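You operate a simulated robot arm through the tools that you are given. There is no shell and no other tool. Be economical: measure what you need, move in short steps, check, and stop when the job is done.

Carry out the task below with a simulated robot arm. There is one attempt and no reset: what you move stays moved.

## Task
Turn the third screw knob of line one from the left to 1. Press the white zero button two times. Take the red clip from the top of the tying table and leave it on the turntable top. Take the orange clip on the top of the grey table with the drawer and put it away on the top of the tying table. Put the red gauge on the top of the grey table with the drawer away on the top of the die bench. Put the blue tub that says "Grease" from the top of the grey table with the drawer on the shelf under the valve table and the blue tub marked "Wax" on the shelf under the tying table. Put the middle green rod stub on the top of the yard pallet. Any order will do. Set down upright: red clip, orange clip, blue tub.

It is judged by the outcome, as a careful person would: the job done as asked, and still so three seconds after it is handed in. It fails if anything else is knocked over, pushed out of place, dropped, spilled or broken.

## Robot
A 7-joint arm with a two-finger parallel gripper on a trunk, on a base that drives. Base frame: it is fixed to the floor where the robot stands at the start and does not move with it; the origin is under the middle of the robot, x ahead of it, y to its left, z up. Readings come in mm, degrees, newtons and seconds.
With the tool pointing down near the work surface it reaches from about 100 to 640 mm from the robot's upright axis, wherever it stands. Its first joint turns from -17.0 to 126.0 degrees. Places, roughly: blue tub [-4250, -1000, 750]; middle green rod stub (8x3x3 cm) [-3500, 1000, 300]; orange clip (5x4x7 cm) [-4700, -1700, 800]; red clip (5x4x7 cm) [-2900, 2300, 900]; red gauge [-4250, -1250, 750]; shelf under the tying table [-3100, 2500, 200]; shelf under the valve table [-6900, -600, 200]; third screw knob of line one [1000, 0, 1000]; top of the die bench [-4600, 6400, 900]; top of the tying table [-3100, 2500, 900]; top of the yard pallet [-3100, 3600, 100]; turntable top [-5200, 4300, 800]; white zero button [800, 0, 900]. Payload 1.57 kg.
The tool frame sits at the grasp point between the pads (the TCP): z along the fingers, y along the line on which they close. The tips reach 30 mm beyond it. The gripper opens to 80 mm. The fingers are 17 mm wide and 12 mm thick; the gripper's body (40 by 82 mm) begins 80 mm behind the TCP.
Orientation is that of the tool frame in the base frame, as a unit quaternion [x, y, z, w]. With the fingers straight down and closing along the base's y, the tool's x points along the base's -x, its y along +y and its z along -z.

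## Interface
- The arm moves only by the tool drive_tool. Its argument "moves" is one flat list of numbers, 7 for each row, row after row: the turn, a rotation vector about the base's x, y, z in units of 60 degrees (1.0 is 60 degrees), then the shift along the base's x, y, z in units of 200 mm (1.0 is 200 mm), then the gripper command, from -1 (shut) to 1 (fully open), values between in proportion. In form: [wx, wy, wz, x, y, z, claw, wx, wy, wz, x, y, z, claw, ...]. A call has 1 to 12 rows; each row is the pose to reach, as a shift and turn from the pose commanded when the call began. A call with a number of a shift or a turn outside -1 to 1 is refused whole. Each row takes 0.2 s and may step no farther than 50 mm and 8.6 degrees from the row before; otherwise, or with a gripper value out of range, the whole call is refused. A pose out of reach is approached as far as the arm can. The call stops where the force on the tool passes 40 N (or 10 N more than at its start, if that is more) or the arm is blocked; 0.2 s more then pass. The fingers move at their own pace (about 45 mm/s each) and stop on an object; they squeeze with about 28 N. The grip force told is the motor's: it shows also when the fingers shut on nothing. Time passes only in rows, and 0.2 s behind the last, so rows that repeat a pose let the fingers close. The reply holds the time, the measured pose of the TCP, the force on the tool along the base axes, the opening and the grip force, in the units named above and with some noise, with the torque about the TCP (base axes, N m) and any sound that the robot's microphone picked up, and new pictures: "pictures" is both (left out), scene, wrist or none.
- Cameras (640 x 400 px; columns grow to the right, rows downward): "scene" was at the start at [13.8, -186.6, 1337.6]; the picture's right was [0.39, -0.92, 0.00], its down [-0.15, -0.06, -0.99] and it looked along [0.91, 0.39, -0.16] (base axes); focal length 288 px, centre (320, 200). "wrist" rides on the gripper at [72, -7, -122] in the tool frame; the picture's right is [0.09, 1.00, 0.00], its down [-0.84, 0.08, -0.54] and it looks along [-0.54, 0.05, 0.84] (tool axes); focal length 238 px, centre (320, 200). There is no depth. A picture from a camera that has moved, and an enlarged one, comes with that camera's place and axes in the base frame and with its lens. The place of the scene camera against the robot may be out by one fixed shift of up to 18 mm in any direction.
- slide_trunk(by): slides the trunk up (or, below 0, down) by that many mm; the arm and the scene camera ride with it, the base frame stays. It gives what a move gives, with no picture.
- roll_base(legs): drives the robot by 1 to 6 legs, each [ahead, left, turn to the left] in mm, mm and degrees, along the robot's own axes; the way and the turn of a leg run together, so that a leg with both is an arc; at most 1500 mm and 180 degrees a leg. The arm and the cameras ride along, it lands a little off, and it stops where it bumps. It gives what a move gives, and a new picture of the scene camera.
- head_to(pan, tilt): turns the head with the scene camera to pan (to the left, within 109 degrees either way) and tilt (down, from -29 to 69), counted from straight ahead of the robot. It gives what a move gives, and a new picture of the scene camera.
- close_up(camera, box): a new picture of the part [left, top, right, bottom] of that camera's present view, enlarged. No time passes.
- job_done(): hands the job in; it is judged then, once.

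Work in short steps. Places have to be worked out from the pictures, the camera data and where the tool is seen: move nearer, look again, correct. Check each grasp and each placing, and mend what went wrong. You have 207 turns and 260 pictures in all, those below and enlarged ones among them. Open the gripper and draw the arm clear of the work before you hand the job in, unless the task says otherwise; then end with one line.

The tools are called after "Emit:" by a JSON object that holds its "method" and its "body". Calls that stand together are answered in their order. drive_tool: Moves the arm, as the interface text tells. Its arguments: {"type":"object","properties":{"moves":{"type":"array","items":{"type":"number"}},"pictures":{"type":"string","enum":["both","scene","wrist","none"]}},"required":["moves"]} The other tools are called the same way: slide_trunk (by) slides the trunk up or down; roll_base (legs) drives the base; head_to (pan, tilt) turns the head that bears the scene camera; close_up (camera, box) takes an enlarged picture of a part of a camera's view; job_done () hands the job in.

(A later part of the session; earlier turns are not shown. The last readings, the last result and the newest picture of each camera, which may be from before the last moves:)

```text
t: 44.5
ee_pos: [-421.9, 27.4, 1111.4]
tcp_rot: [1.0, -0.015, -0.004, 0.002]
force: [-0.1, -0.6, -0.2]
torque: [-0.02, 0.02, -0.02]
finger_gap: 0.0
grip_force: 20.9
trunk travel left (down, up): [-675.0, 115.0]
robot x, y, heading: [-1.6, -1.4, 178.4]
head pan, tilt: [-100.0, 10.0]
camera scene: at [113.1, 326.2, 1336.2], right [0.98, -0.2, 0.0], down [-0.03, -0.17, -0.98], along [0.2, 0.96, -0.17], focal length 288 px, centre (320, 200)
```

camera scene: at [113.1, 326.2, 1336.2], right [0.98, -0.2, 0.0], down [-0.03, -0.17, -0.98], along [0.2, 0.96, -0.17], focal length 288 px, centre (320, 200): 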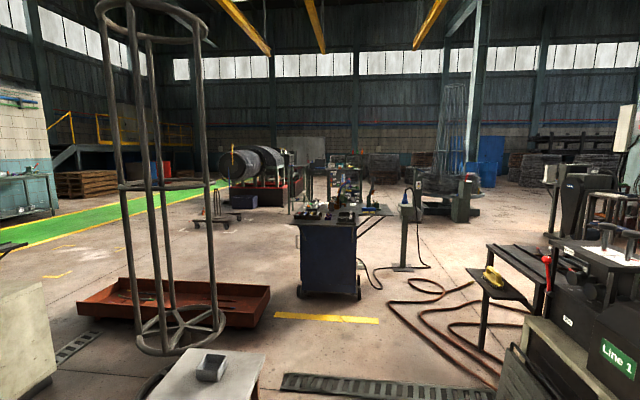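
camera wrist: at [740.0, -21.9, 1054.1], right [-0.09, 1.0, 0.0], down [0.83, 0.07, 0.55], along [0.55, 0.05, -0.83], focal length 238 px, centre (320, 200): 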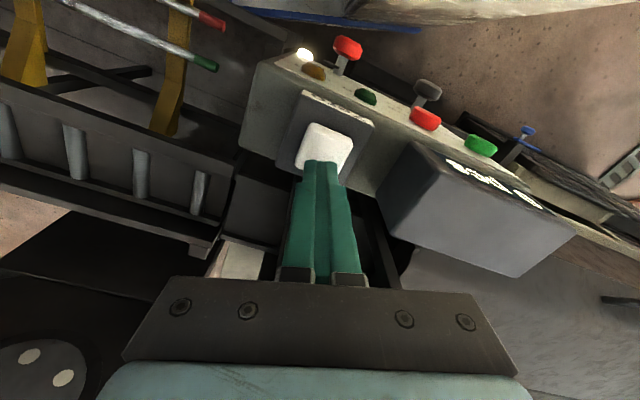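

I can match the places with the picture: the tying table and die bench stand along/past the "Coil yard" wall, all turned by about 20°. I enlarge the gap between the concrete block and the red tray, to judge whether I can drive through there.

Emit:
{"method": "head_to", "body": {"pan": -50, "tilt": 25}}

Emit:
{"method": "head_to", "body": {"pan": 15, "tilt": 20}}

```text
t: 45.6
ee_pos: [-421.4, 26.6, 1109.9]
tcp_rot: [1.0, -0.014, -0.006, 0.003]
force: [-0.2, -0.3, -0.1]
torque: [0.0, 0.02, 0.01]
finger_gap: 0.0
grip_force: 21.1
trunk travel left (down, up): [-675.0, 115.0]
robot x, y, heading: [-1.8, 1.0, 178.7]
head pan, tilt: [-50.0, 25.0]
camera scene: at [37.3, 307.4, 1311.9], right [0.78, 0.62, 0.0], down [0.26, -0.33, -0.91], along [-0.56, 0.71, -0.42], focal length 288 px, centre (320, 200)
```

scene: 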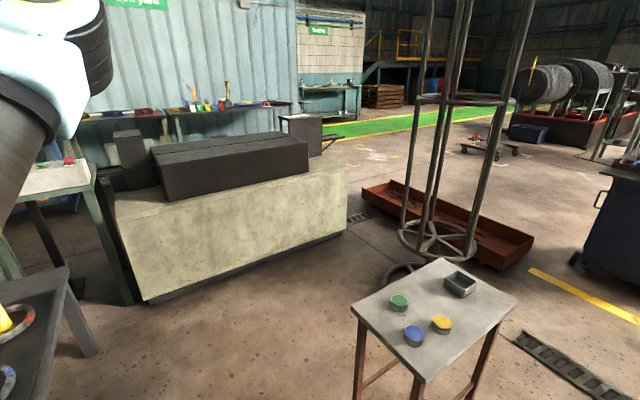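

```text
t: 47.0
ee_pos: [-421.7, 27.5, 1109.2]
tcp_rot: [1.0, -0.013, -0.006, 0.003]
force: [0.5, -0.3, 0.0]
torque: [-0.01, 0.03, -0.02]
finger_gap: 0.1
grip_force: 21.3
trunk travel left (down, up): [-675.0, 115.0]
robot x, y, heading: [4.9, 1.2, 178.3]
head pan, tilt: [15.0, 20.0]
camera scene: at [3.8, 213.7, 1319.9], right [-0.23, 0.97, 0.0], down [0.33, 0.08, -0.94], along [-0.91, -0.22, -0.34], focal length 288 px, centre (320, 200)
```

scene: 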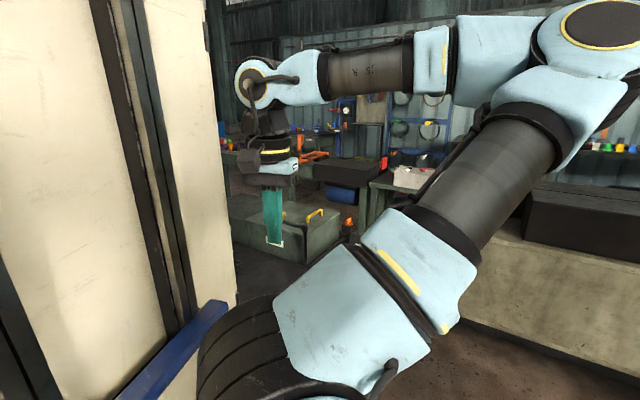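

The right-hand way is too narrow (cage, tray, block), so I take the left way round the tables by −y. I turn to face −y and drive in open floor between the rack and the black table.

Emit:
{"method": "roll_base", "body": {"legs": [[0, 0, 91.5], [1300, -400, 0], [1200, -350, 0], [0, 0, -70]]}}

Emit:
{"method": "head_to", "body": {"pan": -30, "tilt": 15}}

```text
t: 66.5
ee_pos: [-1193.5, -2593.3, 1110.5]
tcp_rot: [0.986, 0.165, -0.005, 0.004]
force: [0.0, 0.1, 0.6]
torque: [0.01, -0.04, 0.01]
finger_gap: 0.1
grip_force: 21.4
trunk travel left (down, up): [-675.0, 115.0]
robot x, y, heading: [-789.1, -2466.6, -160.8]
head pan, tilt: [15.0, 20.0]
camera scene: at [-857.0, -2271.4, 1319.9], right [-0.56, 0.83, 0.0], down [0.28, 0.19, -0.94], along [-0.78, -0.53, -0.34], focal length 288 px, centre (320, 200)
```

scene: 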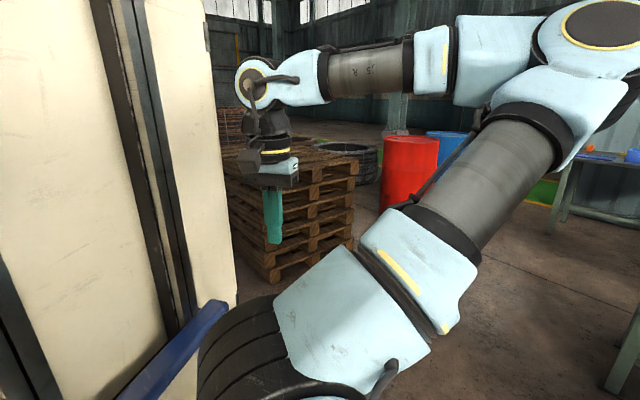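

```text
t: 67.7
ee_pos: [-1193.0, -2594.2, 1110.6]
tcp_rot: [0.986, 0.164, -0.005, 0.004]
force: [-0.1, 0.2, -0.2]
torque: [0.0, -0.04, 0.01]
finger_gap: 0.0
grip_force: 21.8
trunk travel left (down, up): [-675.0, 115.0]
robot x, y, heading: [-786.6, -2466.5, -160.9]
head pan, tilt: [-30.0, 15.0]
camera scene: at [-871.6, -2201.6, 1328.1], right [0.19, 0.98, 0.0], down [0.25, -0.05, -0.97], along [-0.95, 0.18, -0.26], focal length 288 px, centre (320, 200)
```

scene: 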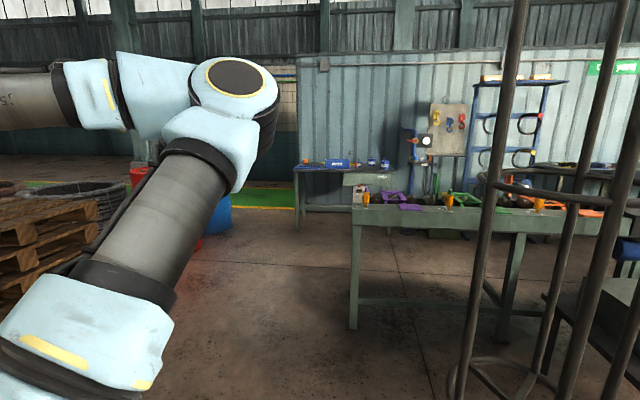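

The floor is free up to the grey table by the wall. I drive to a point in front of its left part and turn to face the wall (heading 160°).

Emit:
{"method": "roll_base", "body": {"legs": [[815, -264, 0], [815, -264, 0], [0, 0, -39], [770, -100, 0]]}}

Emit:
{"method": "head_to", "body": {"pan": -15, "tilt": 20}}

```text
t: 82.0
ee_pos: [-3591.8, -1975.8, 1111.1]
tcp_rot: [0.985, -0.174, -0.005, 0.002]
force: [-0.5, 0.0, 0.1]
torque: [0.01, -0.01, 0.01]
finger_gap: 0.0
grip_force: 20.7
trunk travel left (down, up): [-675.0, 115.0]
robot x, y, heading: [-3201.4, -2132.3, 159.8]
head pan, tilt: [-30.0, 15.0]
camera scene: at [-3098.3, -1866.0, 1328.1], right [0.77, 0.64, 0.0], down [0.17, -0.2, -0.97], along [-0.62, 0.74, -0.26], focal length 288 px, centre (320, 200)
```

scene: 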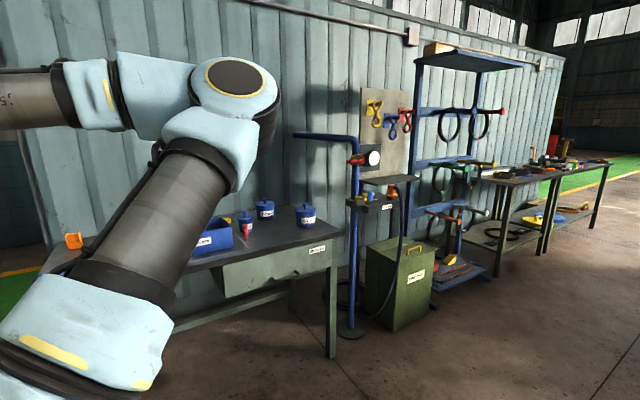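

```text
t: 82.8
ee_pos: [-3591.1, -1976.5, 1109.4]
tcp_rot: [0.985, -0.173, -0.006, 0.001]
force: [0.1, 0.0, -0.2]
torque: [0.0, -0.02, -0.01]
finger_gap: 0.0
grip_force: 21.5
trunk travel left (down, up): [-675.0, 115.0]
robot x, y, heading: [-3199.1, -2133.4, 160.1]
head pan, tilt: [-15.0, 20.0]
camera scene: at [-3114.5, -1884.1, 1320.0], right [0.57, 0.82, 0.0], down [0.28, -0.2, -0.94], along [-0.77, 0.54, -0.34], focal length 288 px, centre (320, 200)
```

scene: 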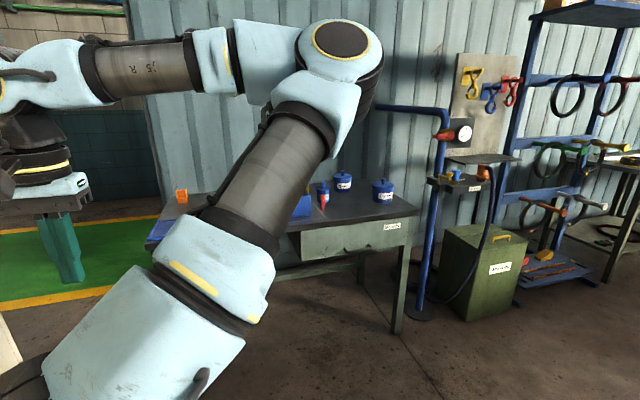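

The grey table with blue tubs, a red gauge and the orange clip is ahead. I enlarge to read labels.

Emit:
{"method": "close_up", "body": {"camera": "scene", "box": [280, 150, 440, 250]}}

Emit:
{"method": "close_up", "body": {"camera": "scene", "box": [420, 100, 640, 320]}}

```text
4.00 times, centred on (360, 200) of scene
camera zoom: at [-3114.5, -1884.1, 1320.0], right [0.57, 0.82, 0.0], down [0.28, -0.2, -0.94], along [-0.77, 0.54, -0.34], focal length 1153 px, centre (160, 200)
```

zoom: 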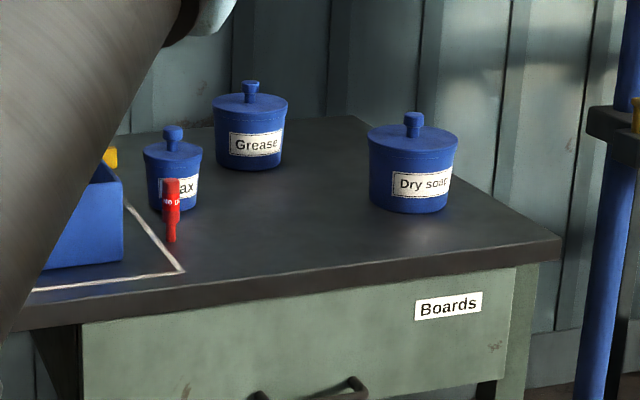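

```text
1.82 times, centred on (530, 210) of scene
camera zoom: at [-3114.5, -1884.1, 1320.0], right [0.57, 0.82, 0.0], down [0.28, -0.2, -0.94], along [-0.77, 0.54, -0.34], focal length 524 px, centre (-62, 182)
```

zoom: 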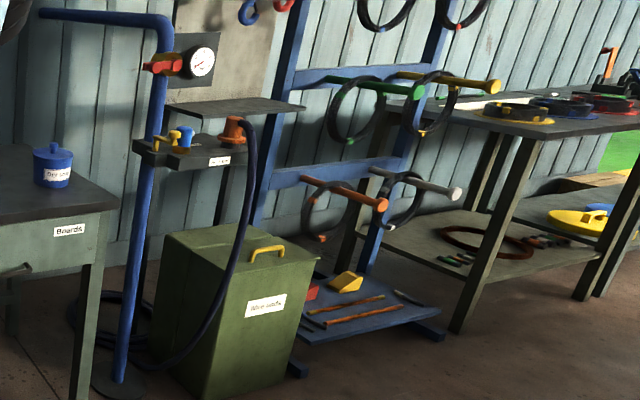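

I identify the tubs "Wax" (small) and "Grease", with the red gauge standing in front; "Dry soap" stays. I drive ahead, then sideways to the right, to stand before them.

Emit:
{"method": "roll_base", "body": {"legs": [[780, 0, 0], [0, -740, 0]]}}

Emit:
{"method": "head_to", "body": {"pan": 5, "tilt": 35}}

```text
t: 86.7
ee_pos: [-4271.5, -1731.4, 1111.3]
tcp_rot: [0.986, -0.166, -0.005, 0.003]
force: [0.5, -1.0, 0.1]
torque: [0.03, -0.02, -0.02]
finger_gap: 0.1
grip_force: 21.1
trunk travel left (down, up): [-675.0, 115.0]
robot x, y, heading: [-3876.7, -1881.3, 161.5]
head pan, tilt: [-15.0, 20.0]
stopped in leg 1: the robot was blocked; the commanded pose is now the measured one
camera scene: at [-3795.5, -1633.1, 1319.9], right [0.56, 0.83, 0.0], down [0.28, -0.19, -0.94], along [-0.78, 0.53, -0.34], focal length 288 px, centre (320, 200)
```

scene: 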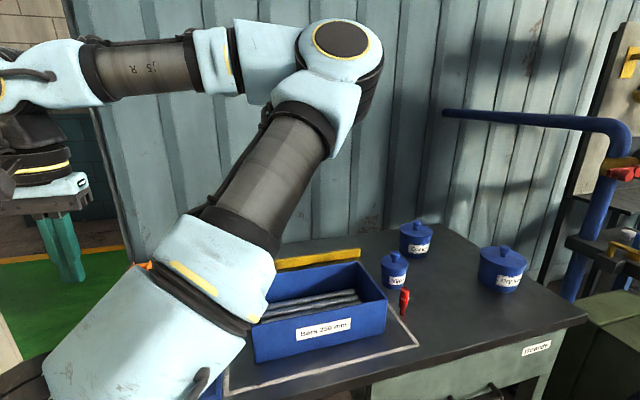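

```text
t: 87.5
ee_pos: [-4271.7, -1731.0, 1110.8]
tcp_rot: [0.986, -0.166, -0.006, 0.001]
force: [0.3, 0.6, -0.5]
torque: [-0.02, 0.03, 0.01]
finger_gap: 0.0
grip_force: 20.9
trunk travel left (down, up): [-675.0, 115.0]
robot x, y, heading: [-3878.5, -1885.3, 160.8]
head pan, tilt: [5.0, 35.0]
camera scene: at [-3803.8, -1663.8, 1296.1], right [0.24, 0.97, 0.0], down [0.56, -0.14, -0.82], along [-0.79, 0.2, -0.57], focal length 288 px, centre (320, 200)
```

scene: 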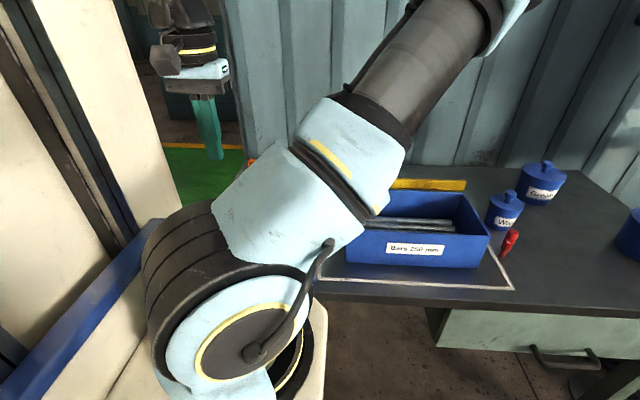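

I bumped lightly at the table front (the arm's pedestal is at its edge). I back off 25 mm and shift right along the table.

Emit:
{"method": "roll_base", "body": {"legs": [[-25, 0, 0], [0, -720, 0]]}}

Emit:
{"method": "head_to", "body": {"pan": 0, "tilt": 45}}

```text
t: 91.8
ee_pos: [-4012.3, -1058.1, 1110.8]
tcp_rot: [0.986, -0.166, -0.006, 0.001]
force: [-0.3, -0.1, 0.3]
torque: [-0.01, -0.01, 0.0]
finger_gap: 0.0
grip_force: 21.1
trunk travel left (down, up): [-675.0, 115.0]
robot x, y, heading: [-3617.2, -1211.8, 161.0]
head pan, tilt: [5.0, 35.0]
camera scene: at [-3544.8, -990.2, 1296.1], right [0.24, 0.97, 0.0], down [0.56, -0.14, -0.82], along [-0.79, 0.2, -0.57], focal length 288 px, centre (320, 200)
```

scene: 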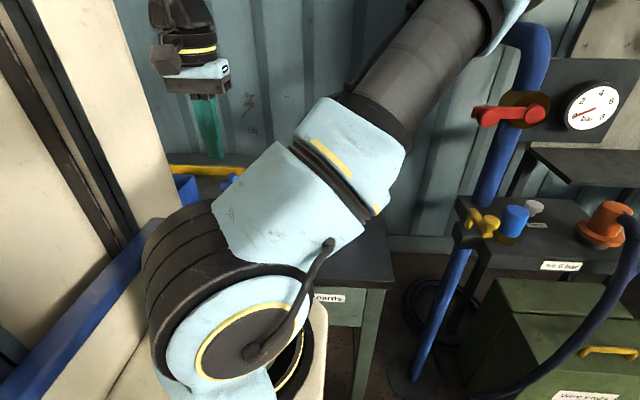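

```text
t: 92.6
ee_pos: [-4012.4, -1058.3, 1110.1]
tcp_rot: [0.986, -0.165, -0.006, 0.001]
force: [0.3, -0.6, 0.4]
torque: [0.01, 0.0, -0.04]
finger_gap: 0.2
grip_force: 21.1
trunk travel left (down, up): [-675.0, 115.0]
robot x, y, heading: [-3615.5, -1210.4, 160.9]
head pan, tilt: [0.0, 45.0]
camera scene: at [-3536.2, -985.0, 1281.3], right [0.33, 0.95, 0.0], down [0.67, -0.23, -0.71], along [-0.67, 0.23, -0.71], focal length 288 px, centre (320, 200)
```

scene: 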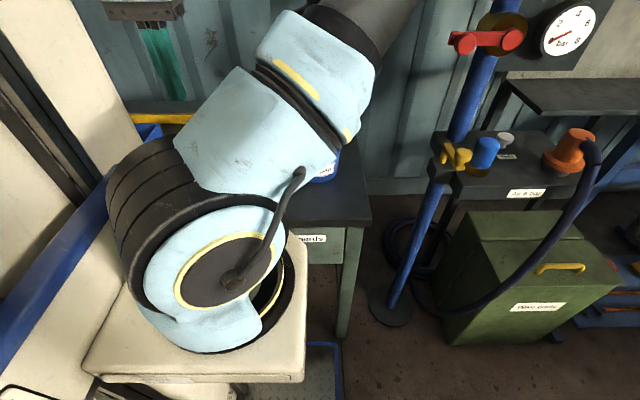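

The arm's axis seems about 183 mm ahead and 100 mm right of the robot's middle, so the grease tub (≈ −4338, −867) is just in reach. I take a wrist picture.

Emit:
{"method": "drive_tool", "body": {"moves": [0, 0, 0, 0, 0, 0.1, 1, 0, 0, 0, 0, 0, 0.2, 1, 0, 0, 0, 0, 0, 0.25, 1, 0, 0, 0, 0, 0, 0.25, 1, 0, 0, 0, 0, 0, 0.25, 1], "pictures": "wrist"}}

```text
t: 93.8
ee_pos: [-4011.7, -1057.7, 1161.3]
tcp_rot: [0.986, -0.166, -0.006, 0.0]
force: [-1.3, 0.2, -0.8]
torque: [-0.01, 0.01, 0.0]
finger_gap: 80.0
grip_force: 0.1
trunk travel left (down, up): [-675.0, 115.0]
robot x, y, heading: [-3620.2, -1209.5, 160.8]
head pan, tilt: [0.0, 45.0]
camera wrist: at [-3939.7, -1075.9, 1283.4], right [-0.24, -0.97, 0.0], down [-0.81, 0.2, 0.55], along [-0.54, 0.13, -0.83], focal length 238 px, centre (320, 200)
```

wrist: 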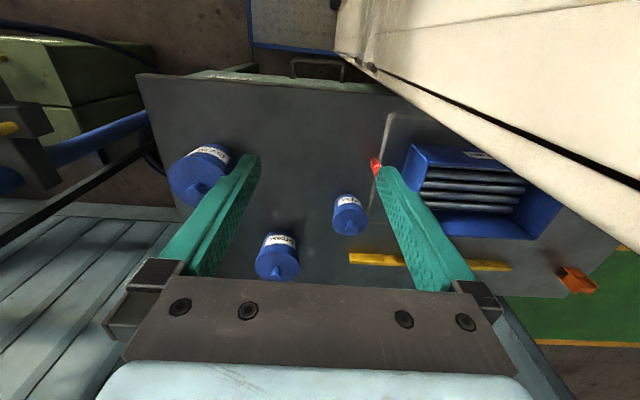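

The wrist shows the three tubs, the gauge, and the orange clip at the far corner. I move the tool ahead for a second view to fix the places.

Emit:
{"method": "drive_tool", "body": {"moves": [0, 0, 0, -0.2, 0.07, 0, 1, 0, 0, 0, -0.4, 0.14, 0, 1, 0, 0, 0, -0.6, 0.21, 0, 1, 0, 0, 0, -0.8, 0.28, 0, 1, 0, 0, 0, -0.8, 0.28, 0, 1], "pictures": "wrist"}}

```text
t: 95.0
ee_pos: [-4173.0, -1002.5, 1158.7]
tcp_rot: [0.986, -0.165, -0.006, 0.001]
force: [0.0, -1.0, -0.3]
torque: [-0.03, 0.04, 0.01]
finger_gap: 79.8
grip_force: 0.1
trunk travel left (down, up): [-675.0, 115.0]
robot x, y, heading: [-3618.8, -1205.9, 161.0]
head pan, tilt: [0.0, 45.0]
camera wrist: at [-4100.3, -1020.5, 1282.4], right [-0.24, -0.97, 0.0], down [-0.81, 0.2, 0.55], along [-0.54, 0.13, -0.83], focal length 238 px, centre (320, 200)
```

wrist: 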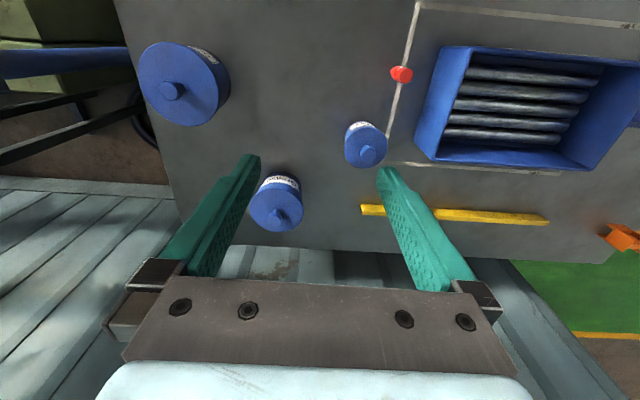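

Grease knob triangulates to about (−4382, −875, 885); the tub is wider than the gripper, so I will take it by its lid knob. I move above it in steps.

Emit:
{"method": "drive_tool", "body": {"moves": [0, 0, 0, -0.16, 0.097, -0.1, 0.2, 0, 0, 0, -0.32, 0.194, -0.2, 0.2, 0, 0, 0, -0.48, 0.29, -0.3, 0.2, 0, 0, 0, -0.64, 0.388, -0.4, 0.2, 0, 0, 0, -0.8, 0.485, -0.5, 0.2, 0, 0, 0, -0.9, 0.55, -0.6, 0.2, 0, 0, 0, -0.9, 0.55, -0.6, 0.2], "pictures": "wrist"}}

```text
t: 96.6
ee_pos: [-4352.3, -892.0, 1038.7]
tcp_rot: [0.986, -0.166, -0.005, 0.0]
force: [-0.4, 0.3, -0.3]
torque: [-0.03, 0.03, -0.01]
finger_gap: 48.0
grip_force: 0.0
trunk travel left (down, up): [-675.0, 115.0]
robot x, y, heading: [-3620.0, -1207.9, 160.6]
head pan, tilt: [0.0, 45.0]
camera wrist: at [-4280.5, -909.5, 1163.0], right [-0.24, -0.97, 0.0], down [-0.81, 0.2, 0.55], along [-0.54, 0.13, -0.83], focal length 238 px, centre (320, 200)
```

wrist: 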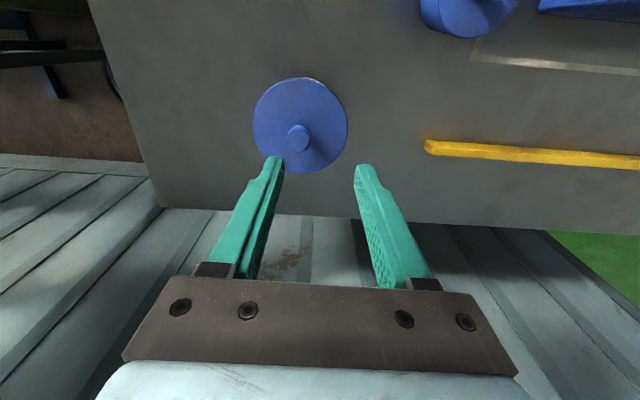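

Refined: knob top near z ≈ 924 at about (−4352, −870). I shift over it and go down to z ≈ 955 to look again.

Emit:
{"method": "drive_tool", "body": {"moves": [0, 0, 0, 0, 0.11, -0.1, 0.2, 0, 0, 0, 0, 0.11, -0.25, 0.2, 0, 0, 0, 0, 0.11, -0.42, 0.2, 0, 0, 0, 0, 0.11, -0.42, 0.2], "pictures": "wrist"}}

```text
t: 97.6
ee_pos: [-4352.6, -870.2, 956.1]
tcp_rot: [0.986, -0.165, -0.006, 0.0]
force: [-0.1, 0.1, 0.8]
torque: [-0.01, 0.0, 0.0]
finger_gap: 48.1
grip_force: 0.1
trunk travel left (down, up): [-675.0, 115.0]
robot x, y, heading: [-3620.2, -1208.6, 160.9]
head pan, tilt: [0.0, 45.0]
camera wrist: at [-4280.2, -887.3, 1078.8], right [-0.24, -0.97, 0.0], down [-0.81, 0.2, 0.55], along [-0.54, 0.13, -0.83], focal length 238 px, centre (320, 200)
```

wrist: 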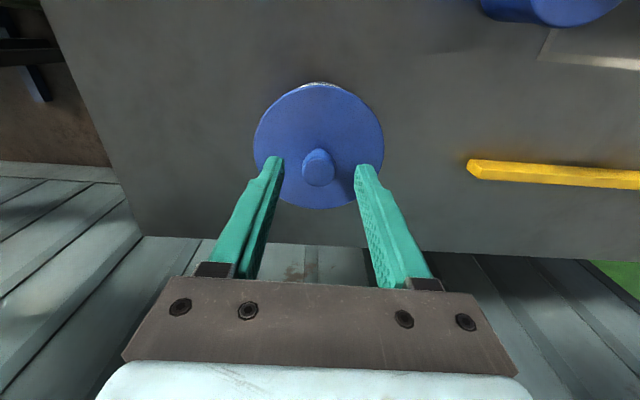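

I go down to TCP z ≈ 932, so that the tips stand beside the lid knob, and close.

Emit:
{"method": "drive_tool", "body": {"moves": [0, 0, 0, -0.015, 0.005, -0.06, 0.2, 0, 0, 0, -0.015, 0.005, -0.12, 0.2, 0, 0, 0, -0.015, 0.005, -0.12, -1, 0, 0, 0, -0.015, 0.005, -0.12, -1, 0, 0, 0, -0.015, 0.005, -0.12, -1], "pictures": "wrist"}}

```text
t: 98.8
ee_pos: [-4354.8, -868.8, 933.2]
tcp_rot: [0.986, -0.165, -0.006, 0.001]
force: [-0.2, 0.7, 0.3]
torque: [0.16, 0.09, 0.02]
finger_gap: 25.9
grip_force: 28.0
trunk travel left (down, up): [-675.0, 115.0]
robot x, y, heading: [-3616.2, -1214.6, 161.1]
head pan, tilt: [0.0, 45.0]
camera wrist: at [-4283.3, -886.4, 1055.6], right [-0.24, -0.97, 0.0], down [-0.81, 0.2, 0.55], along [-0.54, 0.13, -0.83], focal length 238 px, centre (320, 200)
```

wrist: 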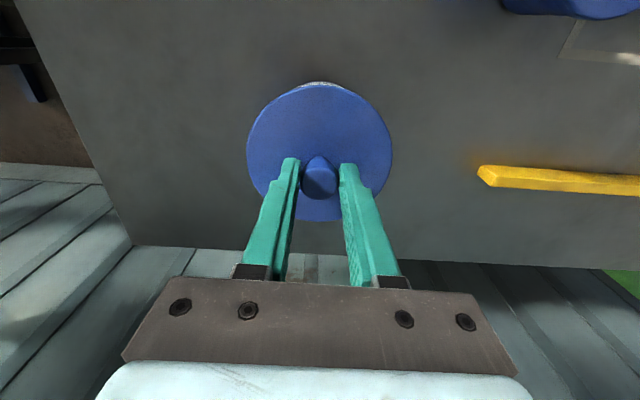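

The knob (26 mm) is held. I lift 20 mm as a test of whether the whole tub comes along.

Emit:
{"method": "drive_tool", "body": {"moves": [0, 0, 0, 0, 0, 0.03, -1, 0, 0, 0, 0, 0, 0.06, -1, 0, 0, 0, 0, 0, 0.1, -1, 0, 0, 0, 0, 0, 0.1, -1], "pictures": "wrist"}}

```text
t: 99.8
ee_pos: [-4355.3, -869.8, 951.8]
tcp_rot: [0.986, -0.165, -0.006, 0.001]
force: [0.1, 1.1, -9.4]
torque: [0.01, -0.02, 0.0]
finger_gap: 25.5
grip_force: 28.6
trunk travel left (down, up): [-675.0, 115.0]
robot x, y, heading: [-3618.1, -1210.6, 161.0]
head pan, tilt: [0.0, 45.0]
camera wrist: at [-4283.8, -886.5, 1075.1], right [-0.24, -0.97, 0.0], down [-0.81, 0.2, 0.55], along [-0.54, 0.13, -0.83], focal length 238 px, centre (320, 200)
```

wrist: 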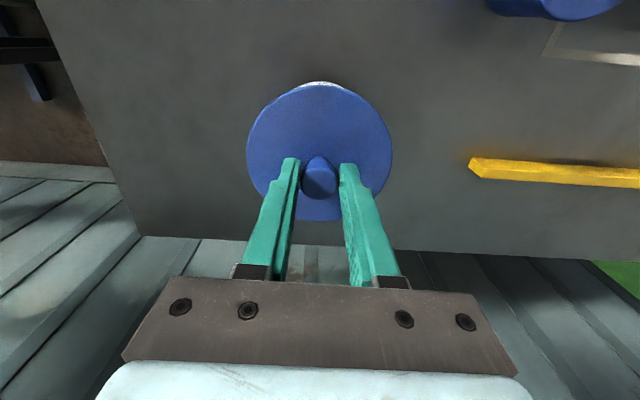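

The reading of −9.4 N shows the whole tub is lifted (~1 kg). I raise it and draw it back toward the robot for driving.

Emit:
{"method": "drive_tool", "body": {"moves": [0, 0, 0, 0, 0, 0.15, -1, 0, 0, 0, 0, 0, 0.35, -1, 0, 0, 0, 0.1, -0.035, 0.5, -1, 0, 0, 0, 0.3, -0.104, 0.5, -1, 0, 0, 0, 0.5, -0.173, 0.5, -1, 0, 0, 0, 0.7, -0.241, 0.5, -1, 0, 0, 0, 0.9, -0.31, 0.5, -1, 0, 0, 0, 0.9, -0.31, 0.5, -1], "pictures": "none"}}

Emit:
{"method": "drive_tool", "body": {"moves": [0, 0, 0, 0.2, -0.069, 0, -1, 0, 0, 0, 0.4, -0.138, 0, -1, 0, 0, 0, 0.5, -0.172, 0, -1, 0, 0, 0, 0.5, -0.172, 0, -1], "pictures": "none"}}

Emit:
{"method": "roll_base", "body": {"legs": [[-200, 0, 0], [0, 700, 0]]}}

Emit:
{"method": "head_to", "body": {"pan": -10, "tilt": 15}}

```text
t: 101.6
ee_pos: [-4175.0, -930.5, 1050.8]
tcp_rot: [0.986, -0.165, -0.006, 0.001]
force: [-0.4, 0.3, -8.4]
torque: [-0.01, -0.03, 0.02]
finger_gap: 25.5
grip_force: 28.1
trunk travel left (down, up): [-675.0, 115.0]
robot x, y, heading: [-3617.9, -1208.4, 161.0]
head pan, tilt: [0.0, 45.0]
```

```text
t: 102.6
ee_pos: [-4075.1, -965.5, 1052.4]
tcp_rot: [0.986, -0.165, -0.006, 0.001]
force: [-0.1, 0.8, -8.7]
torque: [-0.02, -0.03, -0.02]
finger_gap: 25.7
grip_force: 27.9
trunk travel left (down, up): [-675.0, 115.0]
robot x, y, heading: [-3617.5, -1208.5, 160.7]
head pan, tilt: [0.0, 45.0]
```

```text
t: 107.6
ee_pos: [-4116.2, -1691.8, 1052.6]
tcp_rot: [0.986, -0.164, -0.004, 0.001]
force: [-0.1, -0.1, -8.3]
torque: [-0.01, -0.06, 0.02]
finger_gap: 25.5
grip_force: 27.8
trunk travel left (down, up): [-675.0, 115.0]
robot x, y, heading: [-3656.8, -1934.4, 160.9]
head pan, tilt: [0.0, 45.0]
camera scene: at [-3575.1, -1711.3, 1281.2], right [0.32, 0.95, 0.0], down [0.67, -0.23, -0.71], along [-0.67, 0.23, -0.71], focal length 288 px, centre (320, 200)
```

scene: 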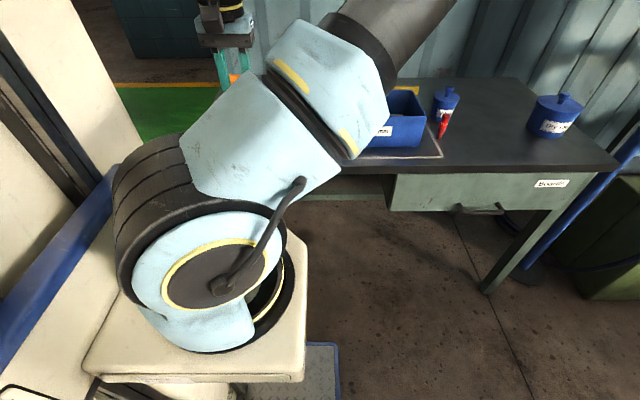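

```text
t: 108.5
ee_pos: [-4114.1, -1693.9, 1051.7]
tcp_rot: [0.987, -0.163, -0.005, 0.001]
force: [-0.8, -0.2, -9.4]
torque: [-0.03, -0.06, 0.0]
finger_gap: 25.6
grip_force: 28.1
trunk travel left (down, up): [-675.0, 115.0]
robot x, y, heading: [-3654.3, -1937.1, 161.1]
head pan, tilt: [-10.0, 15.0]
camera scene: at [-3580.0, -1692.5, 1328.0], right [0.48, 0.88, 0.0], down [0.23, -0.13, -0.97], along [-0.85, 0.47, -0.26], focal length 288 px, centre (320, 200)
```

scene: 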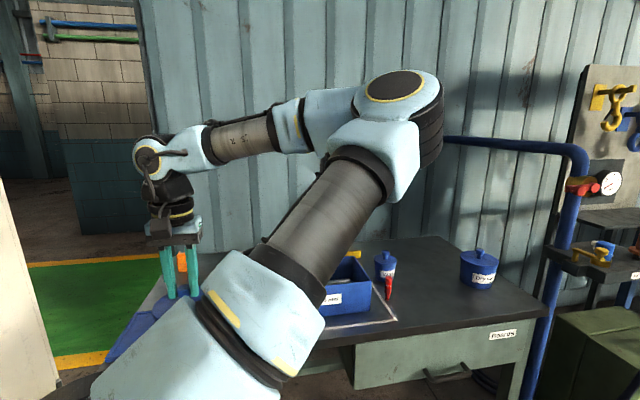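

The walkway past the left end of the wall is the way. I turn left by 60° to see what stands beside it.

Emit:
{"method": "roll_base", "body": {"legs": [[-150, 0, 0], [0, 0, 60]]}}

Emit:
{"method": "head_to", "body": {"pan": -25, "tilt": 20}}

```text
t: 112.6
ee_pos: [-3952.3, -2261.8, 1052.2]
tcp_rot: [0.935, 0.353, -0.005, 0.004]
force: [0.4, -0.5, -9.5]
torque: [0.06, -0.04, 0.0]
finger_gap: 25.8
grip_force: 27.8
trunk travel left (down, up): [-675.0, 115.0]
robot x, y, heading: [-3509.7, -1985.2, -138.5]
head pan, tilt: [-10.0, 15.0]
camera scene: at [-3677.4, -1801.7, 1328.1], right [-0.52, 0.85, 0.0], down [0.22, 0.14, -0.97], along [-0.82, -0.5, -0.26], focal length 288 px, centre (320, 200)
```

scene: 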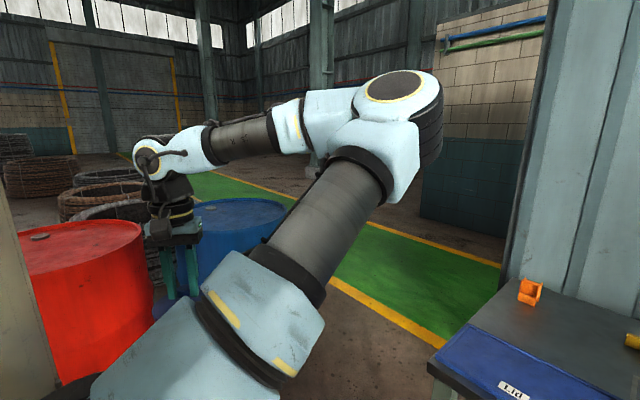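

```text
t: 113.3
ee_pos: [-3952.3, -2260.5, 1051.7]
tcp_rot: [0.935, 0.353, -0.005, 0.004]
force: [0.1, 0.0, -8.4]
torque: [0.03, -0.01, -0.01]
finger_gap: 25.8
grip_force: 27.8
trunk travel left (down, up): [-675.0, 115.0]
robot x, y, heading: [-3515.5, -1986.3, -138.5]
head pan, tilt: [-25.0, 20.0]
camera scene: at [-3687.0, -1779.4, 1319.9], right [-0.28, 0.96, 0.0], down [0.33, 0.1, -0.94], along [-0.9, -0.27, -0.34], focal length 288 px, centre (320, 200)
```

scene: 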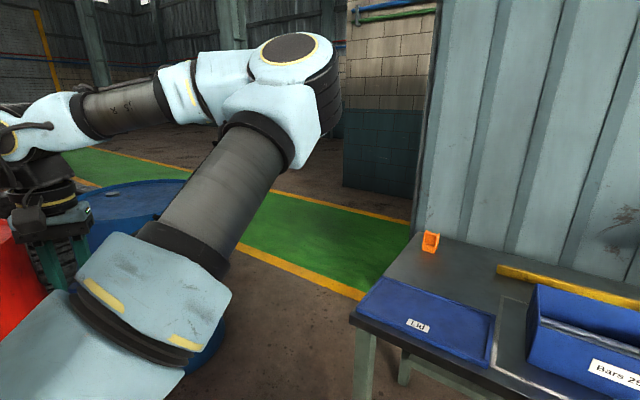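

The gap between barrels and table is about 820 mm, but the arm's elbow sticks out to the right and would meet the wall end. I turn to go through backwards, with the elbow over the low barrels.

Emit:
{"method": "roll_base", "body": {"legs": [[236, 277, 0], [0, 0, 118.5]]}}

Emit:
{"method": "head_to", "body": {"pan": -109, "tilt": 30}}

```text
t: 120.6
ee_pos: [-3056.6, -2604.2, 1052.0]
tcp_rot: [0.178, 0.984, 0.001, 0.006]
force: [0.4, -0.8, -8.1]
torque: [0.02, 0.05, -0.02]
finger_gap: 25.4
grip_force: 28.1
trunk travel left (down, up): [-675.0, 115.0]
robot x, y, heading: [-3507.8, -2351.3, -20.4]
head pan, tilt: [-25.0, 20.0]
camera scene: at [-3589.0, -2595.8, 1319.9], right [-0.71, -0.7, 0.0], down [-0.24, 0.24, -0.94], along [0.66, -0.67, -0.34], focal length 288 px, centre (320, 200)
```

scene: 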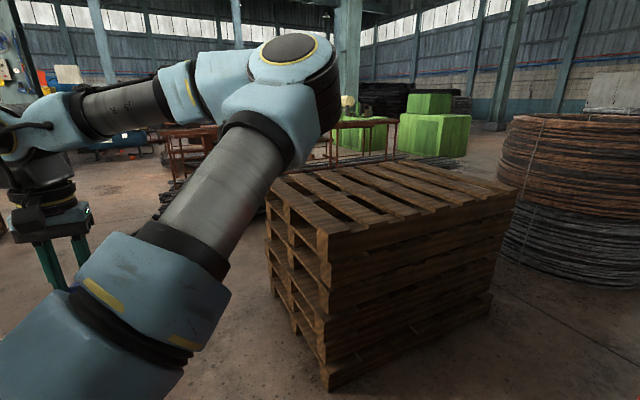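

```text
t: 122.2
ee_pos: [-3057.0, -2605.3, 1050.9]
tcp_rot: [0.177, 0.984, 0.0, 0.006]
force: [0.6, -0.1, -8.8]
torque: [-0.05, 0.04, -0.02]
finger_gap: 25.5
grip_force: 28.5
trunk travel left (down, up): [-675.0, 115.0]
robot x, y, heading: [-3510.2, -2346.5, -20.6]
head pan, tilt: [-108.9, 30.0]
camera scene: at [-3711.6, -2599.3, 1303.9], right [-0.77, 0.63, 0.0], down [0.32, 0.39, -0.87], along [-0.55, -0.67, -0.5], focal length 288 px, centre (320, 200)
```

scene: 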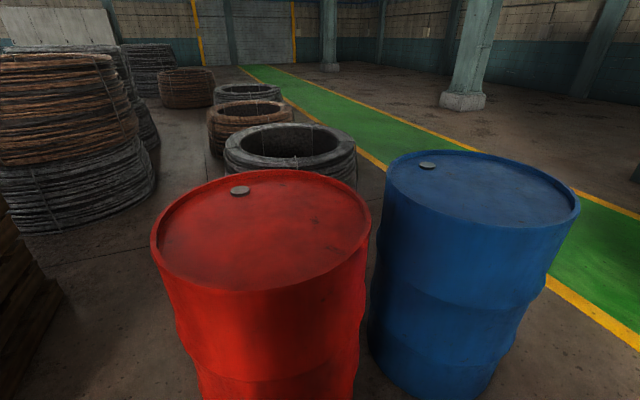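

The blue barrel's right edge is at u ≈ −4090 and the table's left end at u ≈ −3205; I shift to the middle and back through.

Emit:
{"method": "roll_base", "body": {"legs": [[0, -240, 0], [-1200, 0, 0], [-1150, 0, 0]]}}

Emit:
{"method": "head_to", "body": {"pan": -109, "tilt": 15}}

```text
t: 131.4
ee_pos: [-4459.7, -2346.8, 1051.4]
tcp_rot: [0.18, 0.984, 0.0, 0.003]
force: [-0.1, -0.5, -9.1]
torque: [0.01, 0.04, -0.01]
finger_gap: 25.4
grip_force: 28.5
trunk travel left (down, up): [-675.0, 115.0]
robot x, y, heading: [-4909.3, -2086.8, -20.9]
head pan, tilt: [-108.9, 30.0]
stopped in leg 3: the robot was blocked; the commanded pose is now the measured one
camera scene: at [-5112.3, -2338.3, 1303.9], right [-0.77, 0.64, 0.0], down [0.32, 0.38, -0.87], along [-0.55, -0.67, -0.5], focal length 288 px, centre (320, 200)
```

scene: 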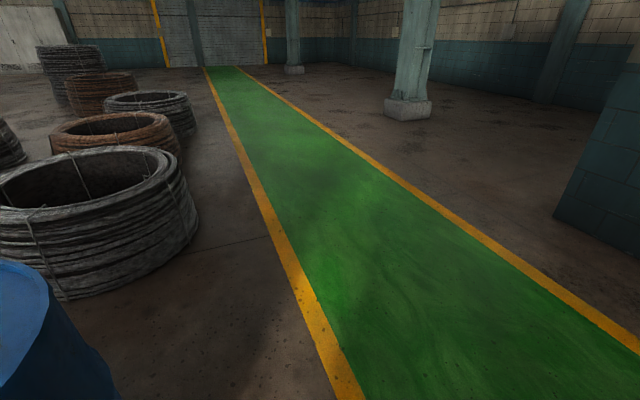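

```text
t: 132.1
ee_pos: [-4459.6, -2347.6, 1052.1]
tcp_rot: [0.179, 0.984, 0.001, 0.004]
force: [-0.1, -0.7, -9.4]
torque: [0.04, 0.06, 0.03]
finger_gap: 25.8
grip_force: 28.2
trunk travel left (down, up): [-675.0, 115.0]
robot x, y, heading: [-4904.7, -2090.6, -20.6]
head pan, tilt: [-108.9, 15.0]
camera scene: at [-5114.2, -2340.6, 1328.0], right [-0.77, 0.64, 0.0], down [0.17, 0.2, -0.97], along [-0.62, -0.74, -0.26], focal length 288 px, centre (320, 200)
```

scene: 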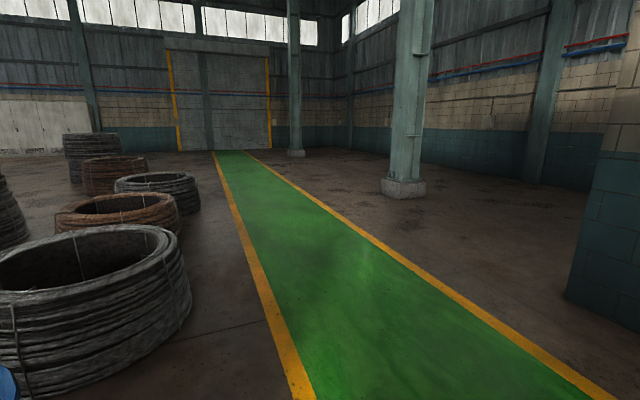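

The left rear touched the wall's end. I pull ahead a little, shift 120 mm away from the wall, and go on backing.

Emit:
{"method": "roll_base", "body": {"legs": [[30, 0, 0], [0, -115, 0], [-1080, 0, 0]]}}

```text
t: 138.9
ee_pos: [-5474.3, -2084.6, 1050.5]
tcp_rot: [0.176, 0.984, 0.0, 0.004]
force: [-0.5, 0.2, -9.2]
torque: [0.01, 0.07, 0.01]
finger_gap: 25.7
grip_force: 27.5
trunk travel left (down, up): [-675.0, 115.0]
robot x, y, heading: [-5925.2, -1829.8, -20.6]
head pan, tilt: [-108.9, 15.0]
camera scene: at [-6130.4, -2083.7, 1328.1], right [-0.77, 0.63, 0.0], down [0.16, 0.2, -0.97], along [-0.61, -0.75, -0.26], focal length 288 px, centre (320, 200)
```

scene: 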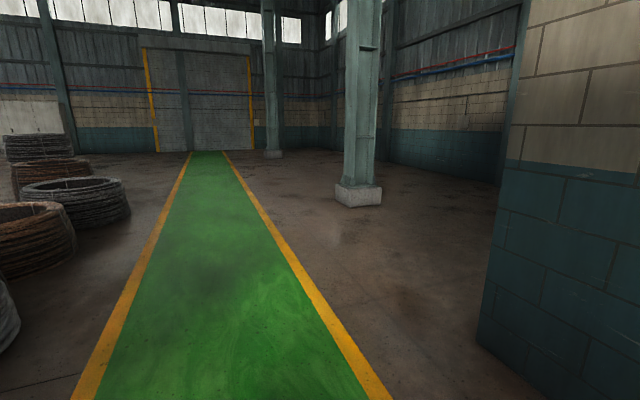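

I am through, on the walkway behind the wall. I back 150 mm more, turn by 180° to face the brick wall, and look for the valve table.

Emit:
{"method": "roll_base", "body": {"legs": [[-150, 0, 0], [0, 0, 90], [0, 0, 90]]}}

Emit:
{"method": "head_to", "body": {"pan": -40, "tilt": 15}}

```text
t: 147.9
ee_pos: [-6507.5, -1511.5, 1051.9]
tcp_rot: [0.982, -0.189, -0.003, 0.0]
force: [-0.1, 0.5, -9.4]
torque: [-0.04, -0.06, 0.0]
finger_gap: 25.7
grip_force: 27.8
trunk travel left (down, up): [-675.0, 115.0]
robot x, y, heading: [-6064.9, -1775.1, 158.0]
head pan, tilt: [-108.9, 15.0]
camera scene: at [-5835.7, -1517.2, 1328.1], right [0.76, -0.65, 0.0], down [-0.17, -0.2, -0.97], along [0.63, 0.73, -0.26], focal length 288 px, centre (320, 200)
```

scene: 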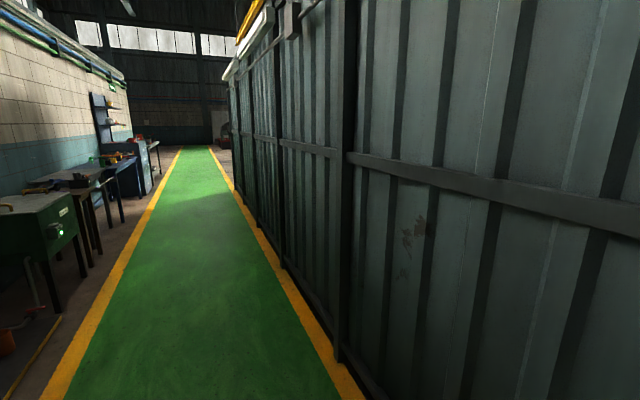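

```text
t: 149.3
ee_pos: [-6507.7, -1511.4, 1052.0]
tcp_rot: [0.982, -0.188, -0.004, 0.0]
force: [0.2, 0.2, -8.8]
torque: [0.01, -0.07, -0.01]
finger_gap: 25.5
grip_force: 27.7
trunk travel left (down, up): [-675.0, 115.0]
robot x, y, heading: [-6068.5, -1779.6, 158.3]
head pan, tilt: [-40.0, 15.0]
camera scene: at [-5940.6, -1505.4, 1328.1], right [0.88, 0.47, 0.0], down [0.12, -0.23, -0.97], along [-0.45, 0.85, -0.26], focal length 288 px, centre (320, 200)
```

scene: 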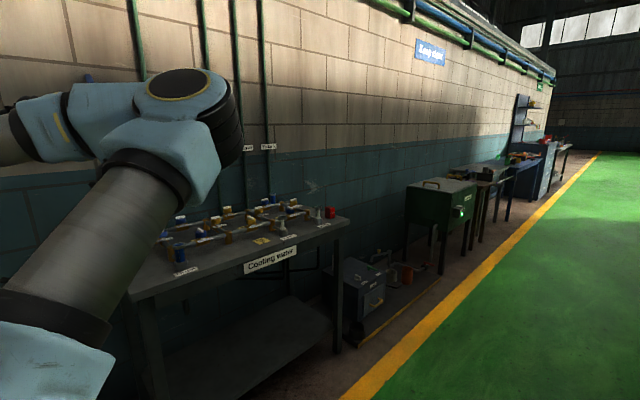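

The valve table ("Cooling water") with its low shelf is ahead, and the walkway runs straight on along the wall. I shift right in front of it and look at the shelf.

Emit:
{"method": "roll_base", "body": {"legs": [[0, 0, 1.8], [0, -780, 0], [200, 0, 0]]}}

Emit:
{"method": "slide_trunk", "body": {"by": -450}}

Emit:
{"method": "head_to", "body": {"pan": -5, "tilt": 25}}

```text
t: 155.0
ee_pos: [-6437.7, -725.7, 1051.8]
tcp_rot: [0.985, -0.174, -0.003, 0.0]
force: [0.2, -0.3, -9.0]
torque: [0.0, -0.08, -0.01]
finger_gap: 25.5
grip_force: 28.1
trunk travel left (down, up): [-675.0, 115.0]
robot x, y, heading: [-5985.9, -976.3, 160.0]
head pan, tilt: [-40.0, 15.0]
camera scene: at [-5871.5, -702.2, 1328.1], right [0.87, 0.5, 0.0], down [0.13, -0.22, -0.97], along [-0.48, 0.84, -0.26], focal length 288 px, centre (320, 200)
```

scene: 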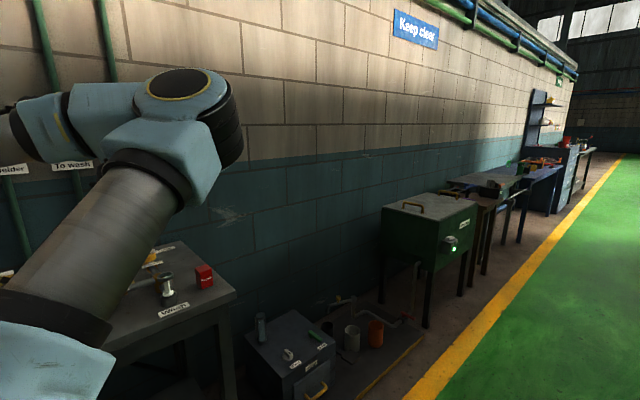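

```text
refused: -450 is not a number from -400 to 400
```

```text
t: 156.0
ee_pos: [-6437.8, -726.7, 1051.6]
tcp_rot: [0.985, -0.174, -0.004, 0.0]
force: [0.1, -0.2, -8.1]
torque: [-0.03, -0.03, 0.01]
finger_gap: 25.6
grip_force: 28.0
trunk travel left (down, up): [-675.0, 115.0]
robot x, y, heading: [-5988.0, -975.5, 159.9]
head pan, tilt: [-5.0, 25.0]
camera scene: at [-5908.4, -744.0, 1311.8], right [0.43, 0.91, 0.0], down [0.38, -0.18, -0.91], along [-0.82, 0.39, -0.42], focal length 288 px, centre (320, 200)
```

scene: 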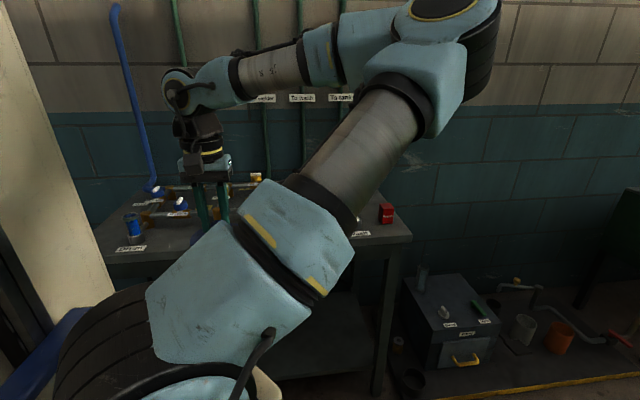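

I lower the trunk by 400 mm here (arm and tub stay in front of the table edge) and look under the table.

Emit:
{"method": "slide_trunk", "body": {"by": -400}}

Emit:
{"method": "head_to", "body": {"pan": -5, "tilt": 15}}

Emit:
{"method": "drive_tool", "body": {"moves": [0, 0, 0, 0, 0, 0, -1], "pictures": "wrist"}}

```text
t: 159.9
ee_pos: [-6438.2, -725.0, 651.2]
tcp_rot: [0.985, -0.174, -0.003, 0.001]
force: [-0.7, 0.4, -9.0]
torque: [0.0, -0.06, 0.01]
finger_gap: 25.3
grip_force: 28.1
trunk travel left (down, up): [-275.0, 515.0]
robot x, y, heading: [-5987.9, -978.5, 160.1]
head pan, tilt: [-5.0, 25.0]
```

```text
t: 160.6
ee_pos: [-6438.1, -726.9, 652.1]
tcp_rot: [0.985, -0.174, -0.004, 0.0]
force: [-0.1, -0.4, -9.0]
torque: [-0.01, -0.07, 0.01]
finger_gap: 25.6
grip_force: 28.4
trunk travel left (down, up): [-275.0, 515.0]
robot x, y, heading: [-5991.7, -976.2, 159.8]
head pan, tilt: [-5.0, 15.0]
camera scene: at [-5909.5, -743.6, 928.0], right [0.42, 0.91, 0.0], down [0.23, -0.11, -0.97], along [-0.87, 0.41, -0.26], focal length 288 px, centre (320, 200)
```

scene: 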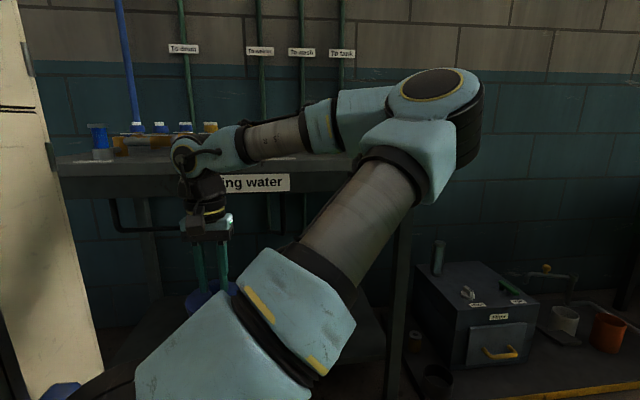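

```text
t: 161.0
ee_pos: [-6438.1, -726.7, 651.8]
tcp_rot: [0.985, -0.173, -0.004, 0.0]
force: [0.5, -0.1, -9.6]
torque: [-0.02, -0.01, 0.0]
finger_gap: 25.4
grip_force: 27.4
trunk travel left (down, up): [-275.0, 515.0]
robot x, y, heading: [-5987.4, -977.9, 159.8]
head pan, tilt: [-5.0, 15.0]
camera wrist: at [-6367.0, -744.6, 774.9], right [-0.25, -0.97, 0.0], down [-0.81, 0.21, 0.55], along [-0.53, 0.14, -0.84], focal length 238 px, centre (320, 200)
```

wrist: 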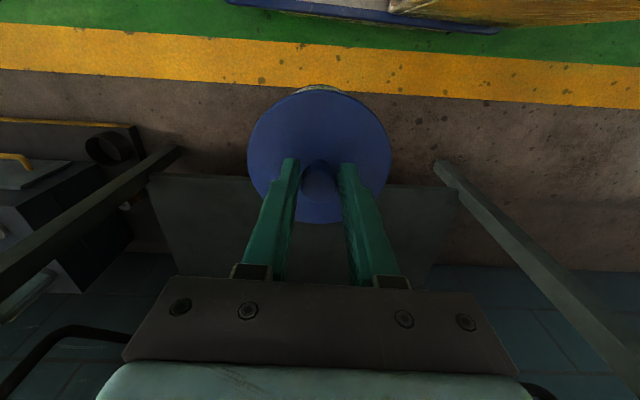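

The wrist view shows the shelf with its front edge at v ≈ 6055 and the wrist height fits under the table top. I lower the trunk further, outside the table, before reaching in.

Emit:
{"method": "slide_trunk", "body": {"by": -250}}

Emit:
{"method": "roll_base", "body": {"legs": [[120, 0, 0]]}}

Emit:
{"method": "drive_tool", "body": {"moves": [0, 0, 0, 0, 0, 0, -1], "pictures": "wrist"}}

```text
t: 163.6
ee_pos: [-6438.3, -726.4, 401.8]
tcp_rot: [0.985, -0.174, -0.003, 0.0]
force: [0.3, 1.4, -8.7]
torque: [-0.04, -0.04, 0.01]
finger_gap: 25.6
grip_force: 27.9
trunk travel left (down, up): [-25.0, 765.0]
robot x, y, heading: [-5987.3, -978.8, 160.4]
head pan, tilt: [-5.0, 15.0]
```

```text
t: 164.8
ee_pos: [-6552.1, -684.0, 401.7]
tcp_rot: [0.985, -0.172, -0.004, 0.0]
force: [0.1, 0.7, -8.6]
torque: [-0.01, -0.06, 0.0]
finger_gap: 25.7
grip_force: 27.9
trunk travel left (down, up): [-25.0, 765.0]
robot x, y, heading: [-6103.0, -935.0, 159.8]
head pan, tilt: [-5.0, 15.0]
camera scene: at [-6023.0, -702.0, 678.1], right [0.42, 0.91, 0.0], down [0.23, -0.11, -0.97], along [-0.87, 0.41, -0.26], focal length 288 px, centre (320, 200)
```

scene: 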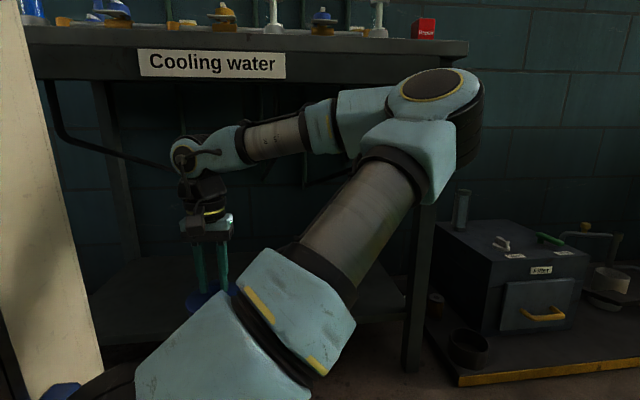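

```text
t: 165.2
ee_pos: [-6551.9, -684.2, 400.6]
tcp_rot: [0.985, -0.172, -0.003, 0.0]
force: [0.8, -1.1, -9.3]
torque: [-0.01, -0.07, 0.01]
finger_gap: 25.3
grip_force: 28.2
trunk travel left (down, up): [-25.0, 765.0]
robot x, y, heading: [-6099.9, -933.9, 160.0]
head pan, tilt: [-5.0, 15.0]
camera wrist: at [-6480.4, -703.2, 524.7], right [-0.25, -0.97, 0.0], down [-0.81, 0.21, 0.55], along [-0.53, 0.14, -0.84], focal length 238 px, centre (320, 200)
```

wrist: 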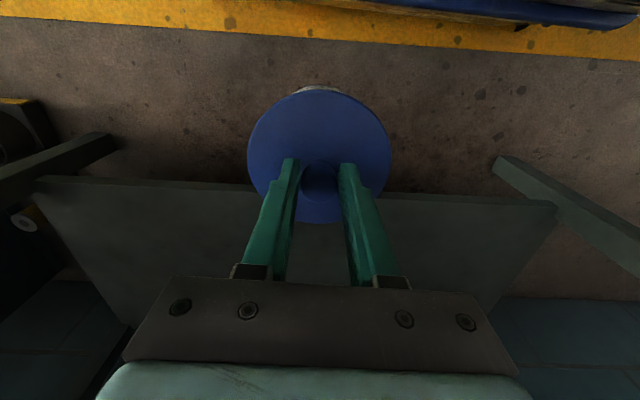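

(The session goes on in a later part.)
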